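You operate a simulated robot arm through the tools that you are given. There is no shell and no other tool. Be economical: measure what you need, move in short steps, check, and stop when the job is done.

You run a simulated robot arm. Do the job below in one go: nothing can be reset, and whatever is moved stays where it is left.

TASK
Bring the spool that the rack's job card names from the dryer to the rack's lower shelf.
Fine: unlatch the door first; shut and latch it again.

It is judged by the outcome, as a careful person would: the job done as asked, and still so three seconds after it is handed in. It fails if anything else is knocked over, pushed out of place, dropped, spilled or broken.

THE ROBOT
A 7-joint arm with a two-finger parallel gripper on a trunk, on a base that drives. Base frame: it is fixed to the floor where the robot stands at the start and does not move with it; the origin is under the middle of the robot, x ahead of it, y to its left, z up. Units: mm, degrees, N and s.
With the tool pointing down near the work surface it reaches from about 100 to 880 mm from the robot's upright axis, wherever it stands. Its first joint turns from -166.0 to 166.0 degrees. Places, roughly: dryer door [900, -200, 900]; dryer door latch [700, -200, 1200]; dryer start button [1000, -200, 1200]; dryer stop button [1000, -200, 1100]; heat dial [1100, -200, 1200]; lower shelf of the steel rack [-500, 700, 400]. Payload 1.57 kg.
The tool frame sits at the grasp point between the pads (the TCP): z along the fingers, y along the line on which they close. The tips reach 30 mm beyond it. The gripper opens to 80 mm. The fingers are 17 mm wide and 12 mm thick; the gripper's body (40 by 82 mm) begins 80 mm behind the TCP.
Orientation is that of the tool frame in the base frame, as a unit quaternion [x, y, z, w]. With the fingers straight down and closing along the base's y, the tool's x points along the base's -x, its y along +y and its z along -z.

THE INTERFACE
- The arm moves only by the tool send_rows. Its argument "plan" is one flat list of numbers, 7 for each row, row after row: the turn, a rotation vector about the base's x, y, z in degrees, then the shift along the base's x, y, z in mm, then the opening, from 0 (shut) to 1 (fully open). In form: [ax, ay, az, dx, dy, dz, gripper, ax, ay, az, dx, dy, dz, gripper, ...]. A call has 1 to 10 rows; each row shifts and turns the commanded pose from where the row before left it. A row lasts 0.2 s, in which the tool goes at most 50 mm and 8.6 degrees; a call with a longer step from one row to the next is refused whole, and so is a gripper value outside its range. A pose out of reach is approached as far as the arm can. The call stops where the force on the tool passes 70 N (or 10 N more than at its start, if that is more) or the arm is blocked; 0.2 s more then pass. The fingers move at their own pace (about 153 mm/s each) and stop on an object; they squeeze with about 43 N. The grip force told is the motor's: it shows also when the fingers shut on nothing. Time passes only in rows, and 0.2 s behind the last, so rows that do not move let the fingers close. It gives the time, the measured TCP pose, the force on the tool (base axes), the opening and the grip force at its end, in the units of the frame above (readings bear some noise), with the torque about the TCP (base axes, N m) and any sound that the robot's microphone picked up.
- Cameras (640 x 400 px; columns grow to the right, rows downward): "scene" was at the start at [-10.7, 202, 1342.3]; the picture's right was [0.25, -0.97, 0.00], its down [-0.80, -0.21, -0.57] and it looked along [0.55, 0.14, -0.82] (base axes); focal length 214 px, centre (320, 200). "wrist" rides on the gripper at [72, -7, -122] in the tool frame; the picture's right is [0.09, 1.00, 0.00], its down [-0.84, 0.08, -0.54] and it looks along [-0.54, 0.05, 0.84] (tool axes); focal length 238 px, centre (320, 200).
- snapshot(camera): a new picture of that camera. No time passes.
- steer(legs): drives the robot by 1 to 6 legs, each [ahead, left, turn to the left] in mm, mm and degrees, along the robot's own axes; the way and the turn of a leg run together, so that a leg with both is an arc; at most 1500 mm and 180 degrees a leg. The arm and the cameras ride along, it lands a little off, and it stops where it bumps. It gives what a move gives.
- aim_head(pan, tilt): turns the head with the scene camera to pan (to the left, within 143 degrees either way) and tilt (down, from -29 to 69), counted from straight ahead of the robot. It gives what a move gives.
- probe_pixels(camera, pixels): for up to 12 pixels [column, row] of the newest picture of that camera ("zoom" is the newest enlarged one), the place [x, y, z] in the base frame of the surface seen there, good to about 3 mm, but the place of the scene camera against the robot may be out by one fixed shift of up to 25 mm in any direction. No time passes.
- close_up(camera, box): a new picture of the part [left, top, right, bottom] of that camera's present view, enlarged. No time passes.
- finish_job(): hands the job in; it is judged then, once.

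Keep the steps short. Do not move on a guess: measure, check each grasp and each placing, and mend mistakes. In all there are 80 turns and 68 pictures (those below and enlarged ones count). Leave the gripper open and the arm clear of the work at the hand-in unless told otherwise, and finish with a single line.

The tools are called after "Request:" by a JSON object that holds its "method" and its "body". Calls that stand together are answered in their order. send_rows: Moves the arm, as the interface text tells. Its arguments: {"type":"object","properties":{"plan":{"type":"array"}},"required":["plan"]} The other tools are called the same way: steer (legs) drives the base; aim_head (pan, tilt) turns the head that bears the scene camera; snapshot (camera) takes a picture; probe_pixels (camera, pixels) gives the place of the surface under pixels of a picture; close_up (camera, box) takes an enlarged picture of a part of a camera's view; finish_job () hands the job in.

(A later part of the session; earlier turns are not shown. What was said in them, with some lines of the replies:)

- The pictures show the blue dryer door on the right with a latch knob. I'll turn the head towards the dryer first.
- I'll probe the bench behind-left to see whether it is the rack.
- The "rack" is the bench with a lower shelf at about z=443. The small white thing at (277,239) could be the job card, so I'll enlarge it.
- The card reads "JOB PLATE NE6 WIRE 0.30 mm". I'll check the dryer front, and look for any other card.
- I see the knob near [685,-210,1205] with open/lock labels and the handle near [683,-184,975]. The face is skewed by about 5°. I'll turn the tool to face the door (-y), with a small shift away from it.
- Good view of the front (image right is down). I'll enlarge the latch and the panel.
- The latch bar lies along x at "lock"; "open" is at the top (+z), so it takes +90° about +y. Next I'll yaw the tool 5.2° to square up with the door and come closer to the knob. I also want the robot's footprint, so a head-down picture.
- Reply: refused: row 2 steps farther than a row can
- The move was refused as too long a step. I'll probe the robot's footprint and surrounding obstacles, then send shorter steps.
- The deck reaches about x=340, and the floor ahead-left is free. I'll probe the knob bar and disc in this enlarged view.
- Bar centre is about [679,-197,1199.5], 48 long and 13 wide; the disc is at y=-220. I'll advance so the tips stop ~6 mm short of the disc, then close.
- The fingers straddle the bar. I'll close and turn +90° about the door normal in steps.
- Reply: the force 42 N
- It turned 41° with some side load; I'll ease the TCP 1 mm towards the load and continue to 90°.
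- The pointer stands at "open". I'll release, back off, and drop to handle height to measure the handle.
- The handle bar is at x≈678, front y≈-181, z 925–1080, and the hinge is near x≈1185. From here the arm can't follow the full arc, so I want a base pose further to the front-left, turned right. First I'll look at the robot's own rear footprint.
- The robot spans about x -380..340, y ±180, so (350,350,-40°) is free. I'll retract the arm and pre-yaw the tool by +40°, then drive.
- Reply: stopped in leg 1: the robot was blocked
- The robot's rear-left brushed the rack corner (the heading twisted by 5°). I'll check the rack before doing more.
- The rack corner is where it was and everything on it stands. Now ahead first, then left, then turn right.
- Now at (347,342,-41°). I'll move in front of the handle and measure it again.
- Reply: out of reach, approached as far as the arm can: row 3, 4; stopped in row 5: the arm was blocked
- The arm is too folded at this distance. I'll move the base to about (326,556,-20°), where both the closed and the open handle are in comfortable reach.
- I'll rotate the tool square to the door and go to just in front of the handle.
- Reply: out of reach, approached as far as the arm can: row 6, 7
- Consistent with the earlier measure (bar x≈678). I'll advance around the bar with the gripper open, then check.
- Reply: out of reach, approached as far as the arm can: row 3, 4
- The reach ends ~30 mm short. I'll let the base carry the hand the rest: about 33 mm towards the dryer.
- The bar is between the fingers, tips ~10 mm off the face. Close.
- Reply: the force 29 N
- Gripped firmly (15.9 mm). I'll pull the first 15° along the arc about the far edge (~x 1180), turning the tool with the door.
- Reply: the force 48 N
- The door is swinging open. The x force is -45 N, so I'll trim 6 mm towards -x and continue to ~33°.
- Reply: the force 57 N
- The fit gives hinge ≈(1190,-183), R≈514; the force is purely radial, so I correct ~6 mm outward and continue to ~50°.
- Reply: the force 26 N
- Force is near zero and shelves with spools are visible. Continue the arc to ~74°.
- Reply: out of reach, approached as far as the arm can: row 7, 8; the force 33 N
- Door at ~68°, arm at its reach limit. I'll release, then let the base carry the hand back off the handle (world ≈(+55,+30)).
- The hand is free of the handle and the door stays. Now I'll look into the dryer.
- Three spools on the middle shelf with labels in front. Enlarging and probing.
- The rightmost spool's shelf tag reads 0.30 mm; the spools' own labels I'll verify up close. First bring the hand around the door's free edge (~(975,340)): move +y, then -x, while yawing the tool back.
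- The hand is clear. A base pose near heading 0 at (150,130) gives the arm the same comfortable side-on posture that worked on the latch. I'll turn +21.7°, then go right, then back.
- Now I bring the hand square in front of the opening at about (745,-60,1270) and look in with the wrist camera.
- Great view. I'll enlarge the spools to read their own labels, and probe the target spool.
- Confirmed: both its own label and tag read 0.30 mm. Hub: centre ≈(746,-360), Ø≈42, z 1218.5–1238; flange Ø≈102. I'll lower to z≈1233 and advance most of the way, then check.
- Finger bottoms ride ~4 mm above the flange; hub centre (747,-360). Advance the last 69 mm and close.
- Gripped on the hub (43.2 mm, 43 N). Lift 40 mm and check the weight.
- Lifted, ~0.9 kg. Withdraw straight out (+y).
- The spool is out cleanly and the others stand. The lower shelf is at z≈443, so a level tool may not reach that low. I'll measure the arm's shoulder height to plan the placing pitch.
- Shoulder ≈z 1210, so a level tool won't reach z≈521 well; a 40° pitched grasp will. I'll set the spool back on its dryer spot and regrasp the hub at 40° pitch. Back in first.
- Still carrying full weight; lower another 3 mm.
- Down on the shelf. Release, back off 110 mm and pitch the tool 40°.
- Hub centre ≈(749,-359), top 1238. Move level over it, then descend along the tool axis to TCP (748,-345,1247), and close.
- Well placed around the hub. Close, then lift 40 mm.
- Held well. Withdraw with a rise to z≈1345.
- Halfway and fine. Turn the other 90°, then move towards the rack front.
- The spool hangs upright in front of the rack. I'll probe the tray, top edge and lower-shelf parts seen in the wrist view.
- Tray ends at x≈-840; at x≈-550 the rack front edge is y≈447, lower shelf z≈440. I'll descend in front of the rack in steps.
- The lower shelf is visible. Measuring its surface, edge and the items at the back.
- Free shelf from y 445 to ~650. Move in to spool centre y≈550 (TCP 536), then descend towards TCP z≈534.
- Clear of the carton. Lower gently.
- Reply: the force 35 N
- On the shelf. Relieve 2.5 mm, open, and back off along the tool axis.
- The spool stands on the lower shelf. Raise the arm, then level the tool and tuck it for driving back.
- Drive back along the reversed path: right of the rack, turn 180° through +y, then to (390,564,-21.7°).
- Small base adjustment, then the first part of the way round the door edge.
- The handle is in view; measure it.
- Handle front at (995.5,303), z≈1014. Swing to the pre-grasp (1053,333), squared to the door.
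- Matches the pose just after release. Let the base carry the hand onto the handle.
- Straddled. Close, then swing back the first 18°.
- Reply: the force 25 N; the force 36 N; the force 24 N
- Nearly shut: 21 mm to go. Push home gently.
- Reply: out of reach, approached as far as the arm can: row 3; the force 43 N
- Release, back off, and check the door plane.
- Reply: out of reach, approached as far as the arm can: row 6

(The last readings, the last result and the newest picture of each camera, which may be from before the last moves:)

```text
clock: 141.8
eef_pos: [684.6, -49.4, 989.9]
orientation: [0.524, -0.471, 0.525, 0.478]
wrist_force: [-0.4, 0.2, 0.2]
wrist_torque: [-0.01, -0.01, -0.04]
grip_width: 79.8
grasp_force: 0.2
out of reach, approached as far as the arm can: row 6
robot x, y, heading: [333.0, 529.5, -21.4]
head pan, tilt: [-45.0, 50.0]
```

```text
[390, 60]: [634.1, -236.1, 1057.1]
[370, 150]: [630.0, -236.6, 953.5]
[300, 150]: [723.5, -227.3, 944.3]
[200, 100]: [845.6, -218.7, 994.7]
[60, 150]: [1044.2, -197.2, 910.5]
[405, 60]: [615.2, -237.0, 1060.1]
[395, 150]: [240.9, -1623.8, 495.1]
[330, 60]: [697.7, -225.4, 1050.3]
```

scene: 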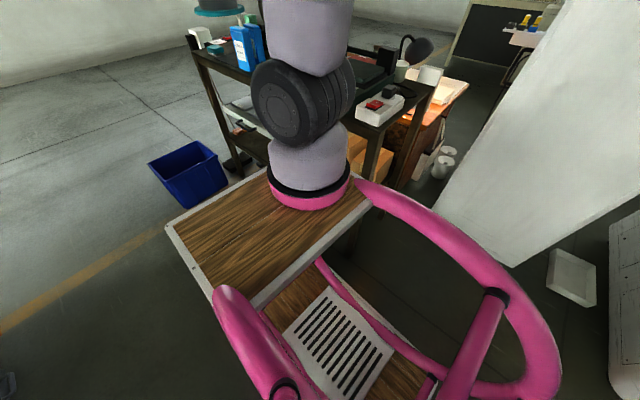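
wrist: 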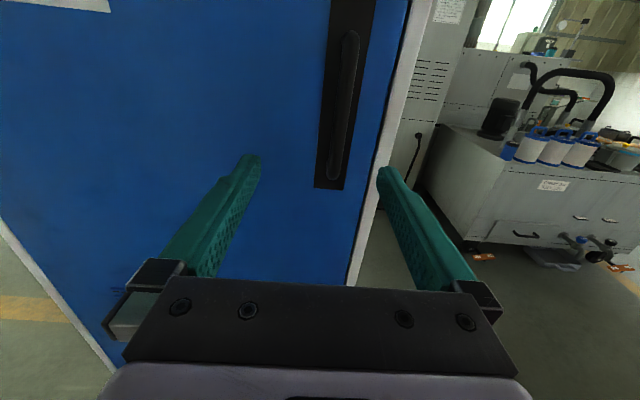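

The door is flush (y=-236 at x=634, same as at first). For latching I'll go back to the starting base pose. First turn to heading 0, then tuck the arm outward.

Request:
{"method": "steer", "body": {"legs": [[0, 0, 21.4]]}}

Request:
{"method": "send_rows", "body": {"plan": [0, 0, -2, 2, 42, 5, 1, 0, 0, -2, 2, 42, 5, 1, 0, 0, -2, 2, 42, 5, 1, 0, 0, -2, 2, 42, 5, 1, 0, 0, -2, 2, 42, 5, 1, 0, 0, -2, 2, 42, 5, 1, 0, 0, -2, 2, 42, 5, 1, 0, 0, -2, 2, 42, 5, 1, 0, 0, 0, 0, 0, 0, 1]}}

```text
clock: 143.4
eef_pos: [871.6, 119.6, 990.2]
orientation: [0.602, -0.366, 0.604, 0.372]
wrist_force: [-0.1, 0.7, 0.1]
wrist_torque: [-0.01, 0.04, -0.03]
grip_width: 79.9
grasp_force: 0.1
robot x, y, heading: [333.0, 527.8, 0.0]
head pan, tilt: [-45.0, 50.0]
```

```text
clock: 145.4
eef_pos: [899.6, 451.9, 1023.1]
orientation: [0.547, -0.444, 0.548, 0.452]
wrist_force: [-0.4, -0.6, -0.6]
wrist_torque: [-0.01, 0.01, -0.01]
grip_width: 80.1
grasp_force: 0.1
out of reach, approached as far as the arm can: row 1, 2
robot x, y, heading: [336.6, 531.2, 0.1]
head pan, tilt: [-45.0, 50.0]
```

Drive right, then back to about (12,16,0).

Request:
{"method": "steer", "body": {"legs": [[0, -512, 0], [-325, 0, 0]]}}

```text
clock: 150.1
eef_pos: [573.4, -52.7, 1021.6]
orientation: [0.544, -0.447, 0.546, 0.454]
wrist_force: [-0.1, 0.7, 0.4]
wrist_torque: [-0.02, 0.01, 0.02]
grip_width: 80.0
grasp_force: 0.0
robot x, y, heading: [10.2, 28.9, -0.4]
head pan, tilt: [-45.0, 50.0]
```

Request:
{"method": "send_rows", "body": {"plan": [0, 0, -1.2, 20, -3, 36, 1, 0, 0, -1.2, 20, -3, 36, 1, 0, 0, -1.2, 20, -3, 36, 1, 0, 0, -1.2, 20, -4, 36, 1, 0, 0, -1.2, 19, -4, 33, 1, 0, 0, 0, 0, 0, 0, 1]}}

Request:
{"method": "close_up", "body": {"camera": "wrist", "box": [240, 40, 400, 200]}}

```text
clock: 151.5
eef_pos: [673.3, -66.5, 1201.3]
orientation: [0.521, -0.475, 0.522, 0.481]
wrist_force: [-0.3, 0.4, -0.3]
wrist_torque: [0.01, 0.0, 0.0]
grip_width: 79.9
grasp_force: 0.1
robot x, y, heading: [7.5, 27.1, -0.4]
head pan, tilt: [-45.0, 50.0]
```

```text
2.50 times, centred on (320, 120) of wrist
```

zoom: 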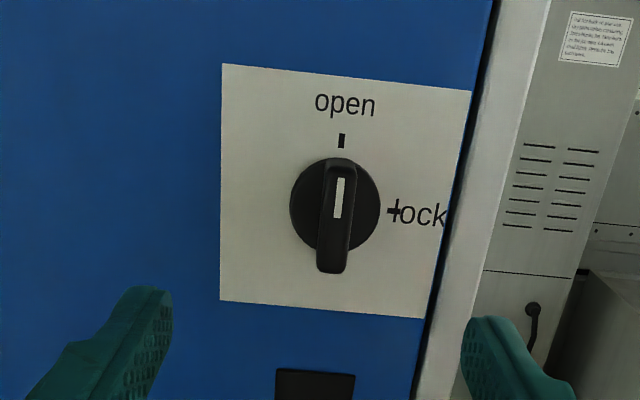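

Request:
{"method": "probe_pixels", "body": {"camera": "zoom", "pixels": [[338, 215], [340, 175], [333, 262], [328, 220], [347, 220], [305, 205], [370, 205]]}}

```text
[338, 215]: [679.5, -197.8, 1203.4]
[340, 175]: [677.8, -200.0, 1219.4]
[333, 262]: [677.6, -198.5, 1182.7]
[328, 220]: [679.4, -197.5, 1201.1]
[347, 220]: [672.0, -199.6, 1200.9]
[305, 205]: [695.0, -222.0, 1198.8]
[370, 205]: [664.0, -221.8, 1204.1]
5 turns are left
```

Door shut, pointer at open, bar at (677.5,-198,1200). Advance, grip, turn -90° to lock, then look.

Request:
{"method": "send_rows", "body": {"plan": [0, 0, 0, 1, -40, -0.5, 1, 0, 0, 0, 1, -40, -0.5, 0.6, 0, 0, 0, 1, -38, -0.5, 0.4, 0, 0, 0, 0, 0, 0, 0.4, 0, 0, 0, 0, 0, 0, 0, 0, 0, 0, 0, 0, 0, 0, 0, 0, 0, 0, 0, 0, 0]}}

Request:
{"method": "send_rows", "body": {"plan": [0.74, -8.16, 0, 0, 0, 0, 0, 0.74, -8.16, 0, 0, 0, 0, 0, 0.74, -8.16, 0, 0, 0, 0, 0, 0.74, -8.16, 0, 0, 0, 0, 0, 0.74, -8.16, 0, 0, 0, 0, 0, 0.74, -8.16, 0, 0, 0, 0, 0]}}

Request:
{"method": "send_rows", "body": {"plan": [0.74, -8.16, 0, 0, 0, 0, 0, 0.74, -8.16, 0, 0, 0, 0, 0, 0.74, -8.16, 0, 0, 0, 0, 0, 0.74, -8.16, 0, 0, 0, 0, 0, 0.74, -8.16, 0, 0, 0, 0, 0, 0, 0, 0, 0, 0, 0, 0]}}

Request:
{"method": "snapshot", "body": {"camera": "wrist"}}

```text
clock: 153.1
eef_pos: [676.3, -186.8, 1197.0]
orientation: [0.521, -0.475, 0.522, 0.48]
wrist_force: [20.1, -0.7, 4.0]
wrist_torque: [0.5, -0.38, -0.01]
grip_width: 13.3
grasp_force: 30.1
robot x, y, heading: [9.6, 25.1, -0.3]
head pan, tilt: [-45.0, 50.0]
```

```text
clock: 154.5
eef_pos: [678.2, -187.2, 1197.7]
orientation: [0.276, -0.65, 0.673, 0.22]
wrist_force: [33.4, 11.0, 24.5]
wrist_torque: [-0.8, 0.06, 0.19]
grip_width: 13.2
grasp_force: 30.1
robot x, y, heading: [10.9, 27.7, -0.3]
head pan, tilt: [-45.0, 50.0]
```

```text
clock: 155.9
eef_pos: [676.1, -186.3, 1199.0]
orientation: [-0.03, 0.707, -0.706, 0.031]
wrist_force: [20.4, 3.9, 62.5]
wrist_torque: [-1.4, -0.03, 0.02]
grip_width: 15.2
grasp_force: 31.2
robot x, y, heading: [12.1, 27.1, -0.6]
head pan, tilt: [-45.0, 50.0]
```

```text
5 pictures are left
4 turns are left
```

wrist: 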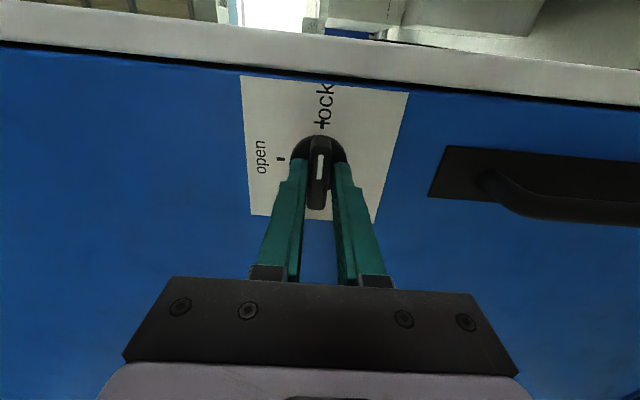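

Pointer is at lock. Release, back off along +y, and check the latch and the rack.

Request:
{"method": "send_rows", "body": {"plan": [0, 0, 0, 0, 0, 1, 0.5, 0, 0, 0, 0, 0, 0, 0.5, 0, 0, 0, -3, 35, 0, 0.6, 0, 0, 0, -3, 40, 0, 1, 0, 0, 0, -3, 45, 0, 1, 0, 0, 0, 0, 45, 0, 1, 0, 0, 0, 0, 0, 0, 1]}}

Request:
{"method": "close_up", "body": {"camera": "wrist", "box": [240, 20, 400, 180]}}

Request:
{"method": "aim_head", "body": {"pan": 115, "tilt": 50}}

Request:
{"method": "snapshot", "body": {"camera": "scene"}}

```text
clock: 157.5
eef_pos: [667.3, -24.7, 1197.9]
orientation: [-0.03, 0.708, -0.705, 0.028]
wrist_force: [-0.2, -0.3, 0.8]
wrist_torque: [-0.02, -0.02, 0.0]
grip_width: 80.1
grasp_force: 0.2
robot x, y, heading: [10.0, 27.2, -0.5]
head pan, tilt: [-45.0, 50.0]
```

```text
2.50 times, centred on (320, 100) of wrist
```

zoom: 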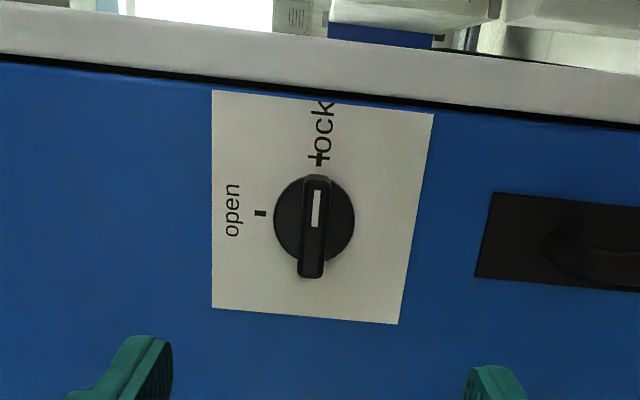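

```text
clock: 159.9
eef_pos: [668.4, -24.3, 1197.0]
orientation: [-0.03, 0.709, -0.704, 0.028]
wrist_force: [0.7, 0.6, -0.3]
wrist_torque: [0.01, 0.02, -0.01]
grip_width: 80.0
grasp_force: 0.0
robot x, y, heading: [12.2, 28.0, -0.6]
head pan, tilt: [115.0, 50.0]
```

```text
3 pictures are left
3 turns are left
```

scene: 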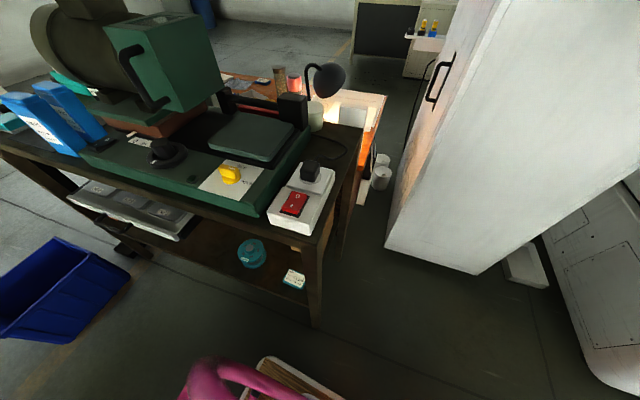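

The latch reads lock, the door is flush, and the spool stands on the lower shelf beside the card. Gripper open and arm clear, so I'm handing in.

Request:
{"method": "finish_job", "body": {}}

```text
The job is handed in.
```

The 0.30 mm spool named on the job card is standing on the rack's lower shelf, and the dryer door is shut and latched; early on the base bumped the rack's front corner, but nothing there moved or fell.
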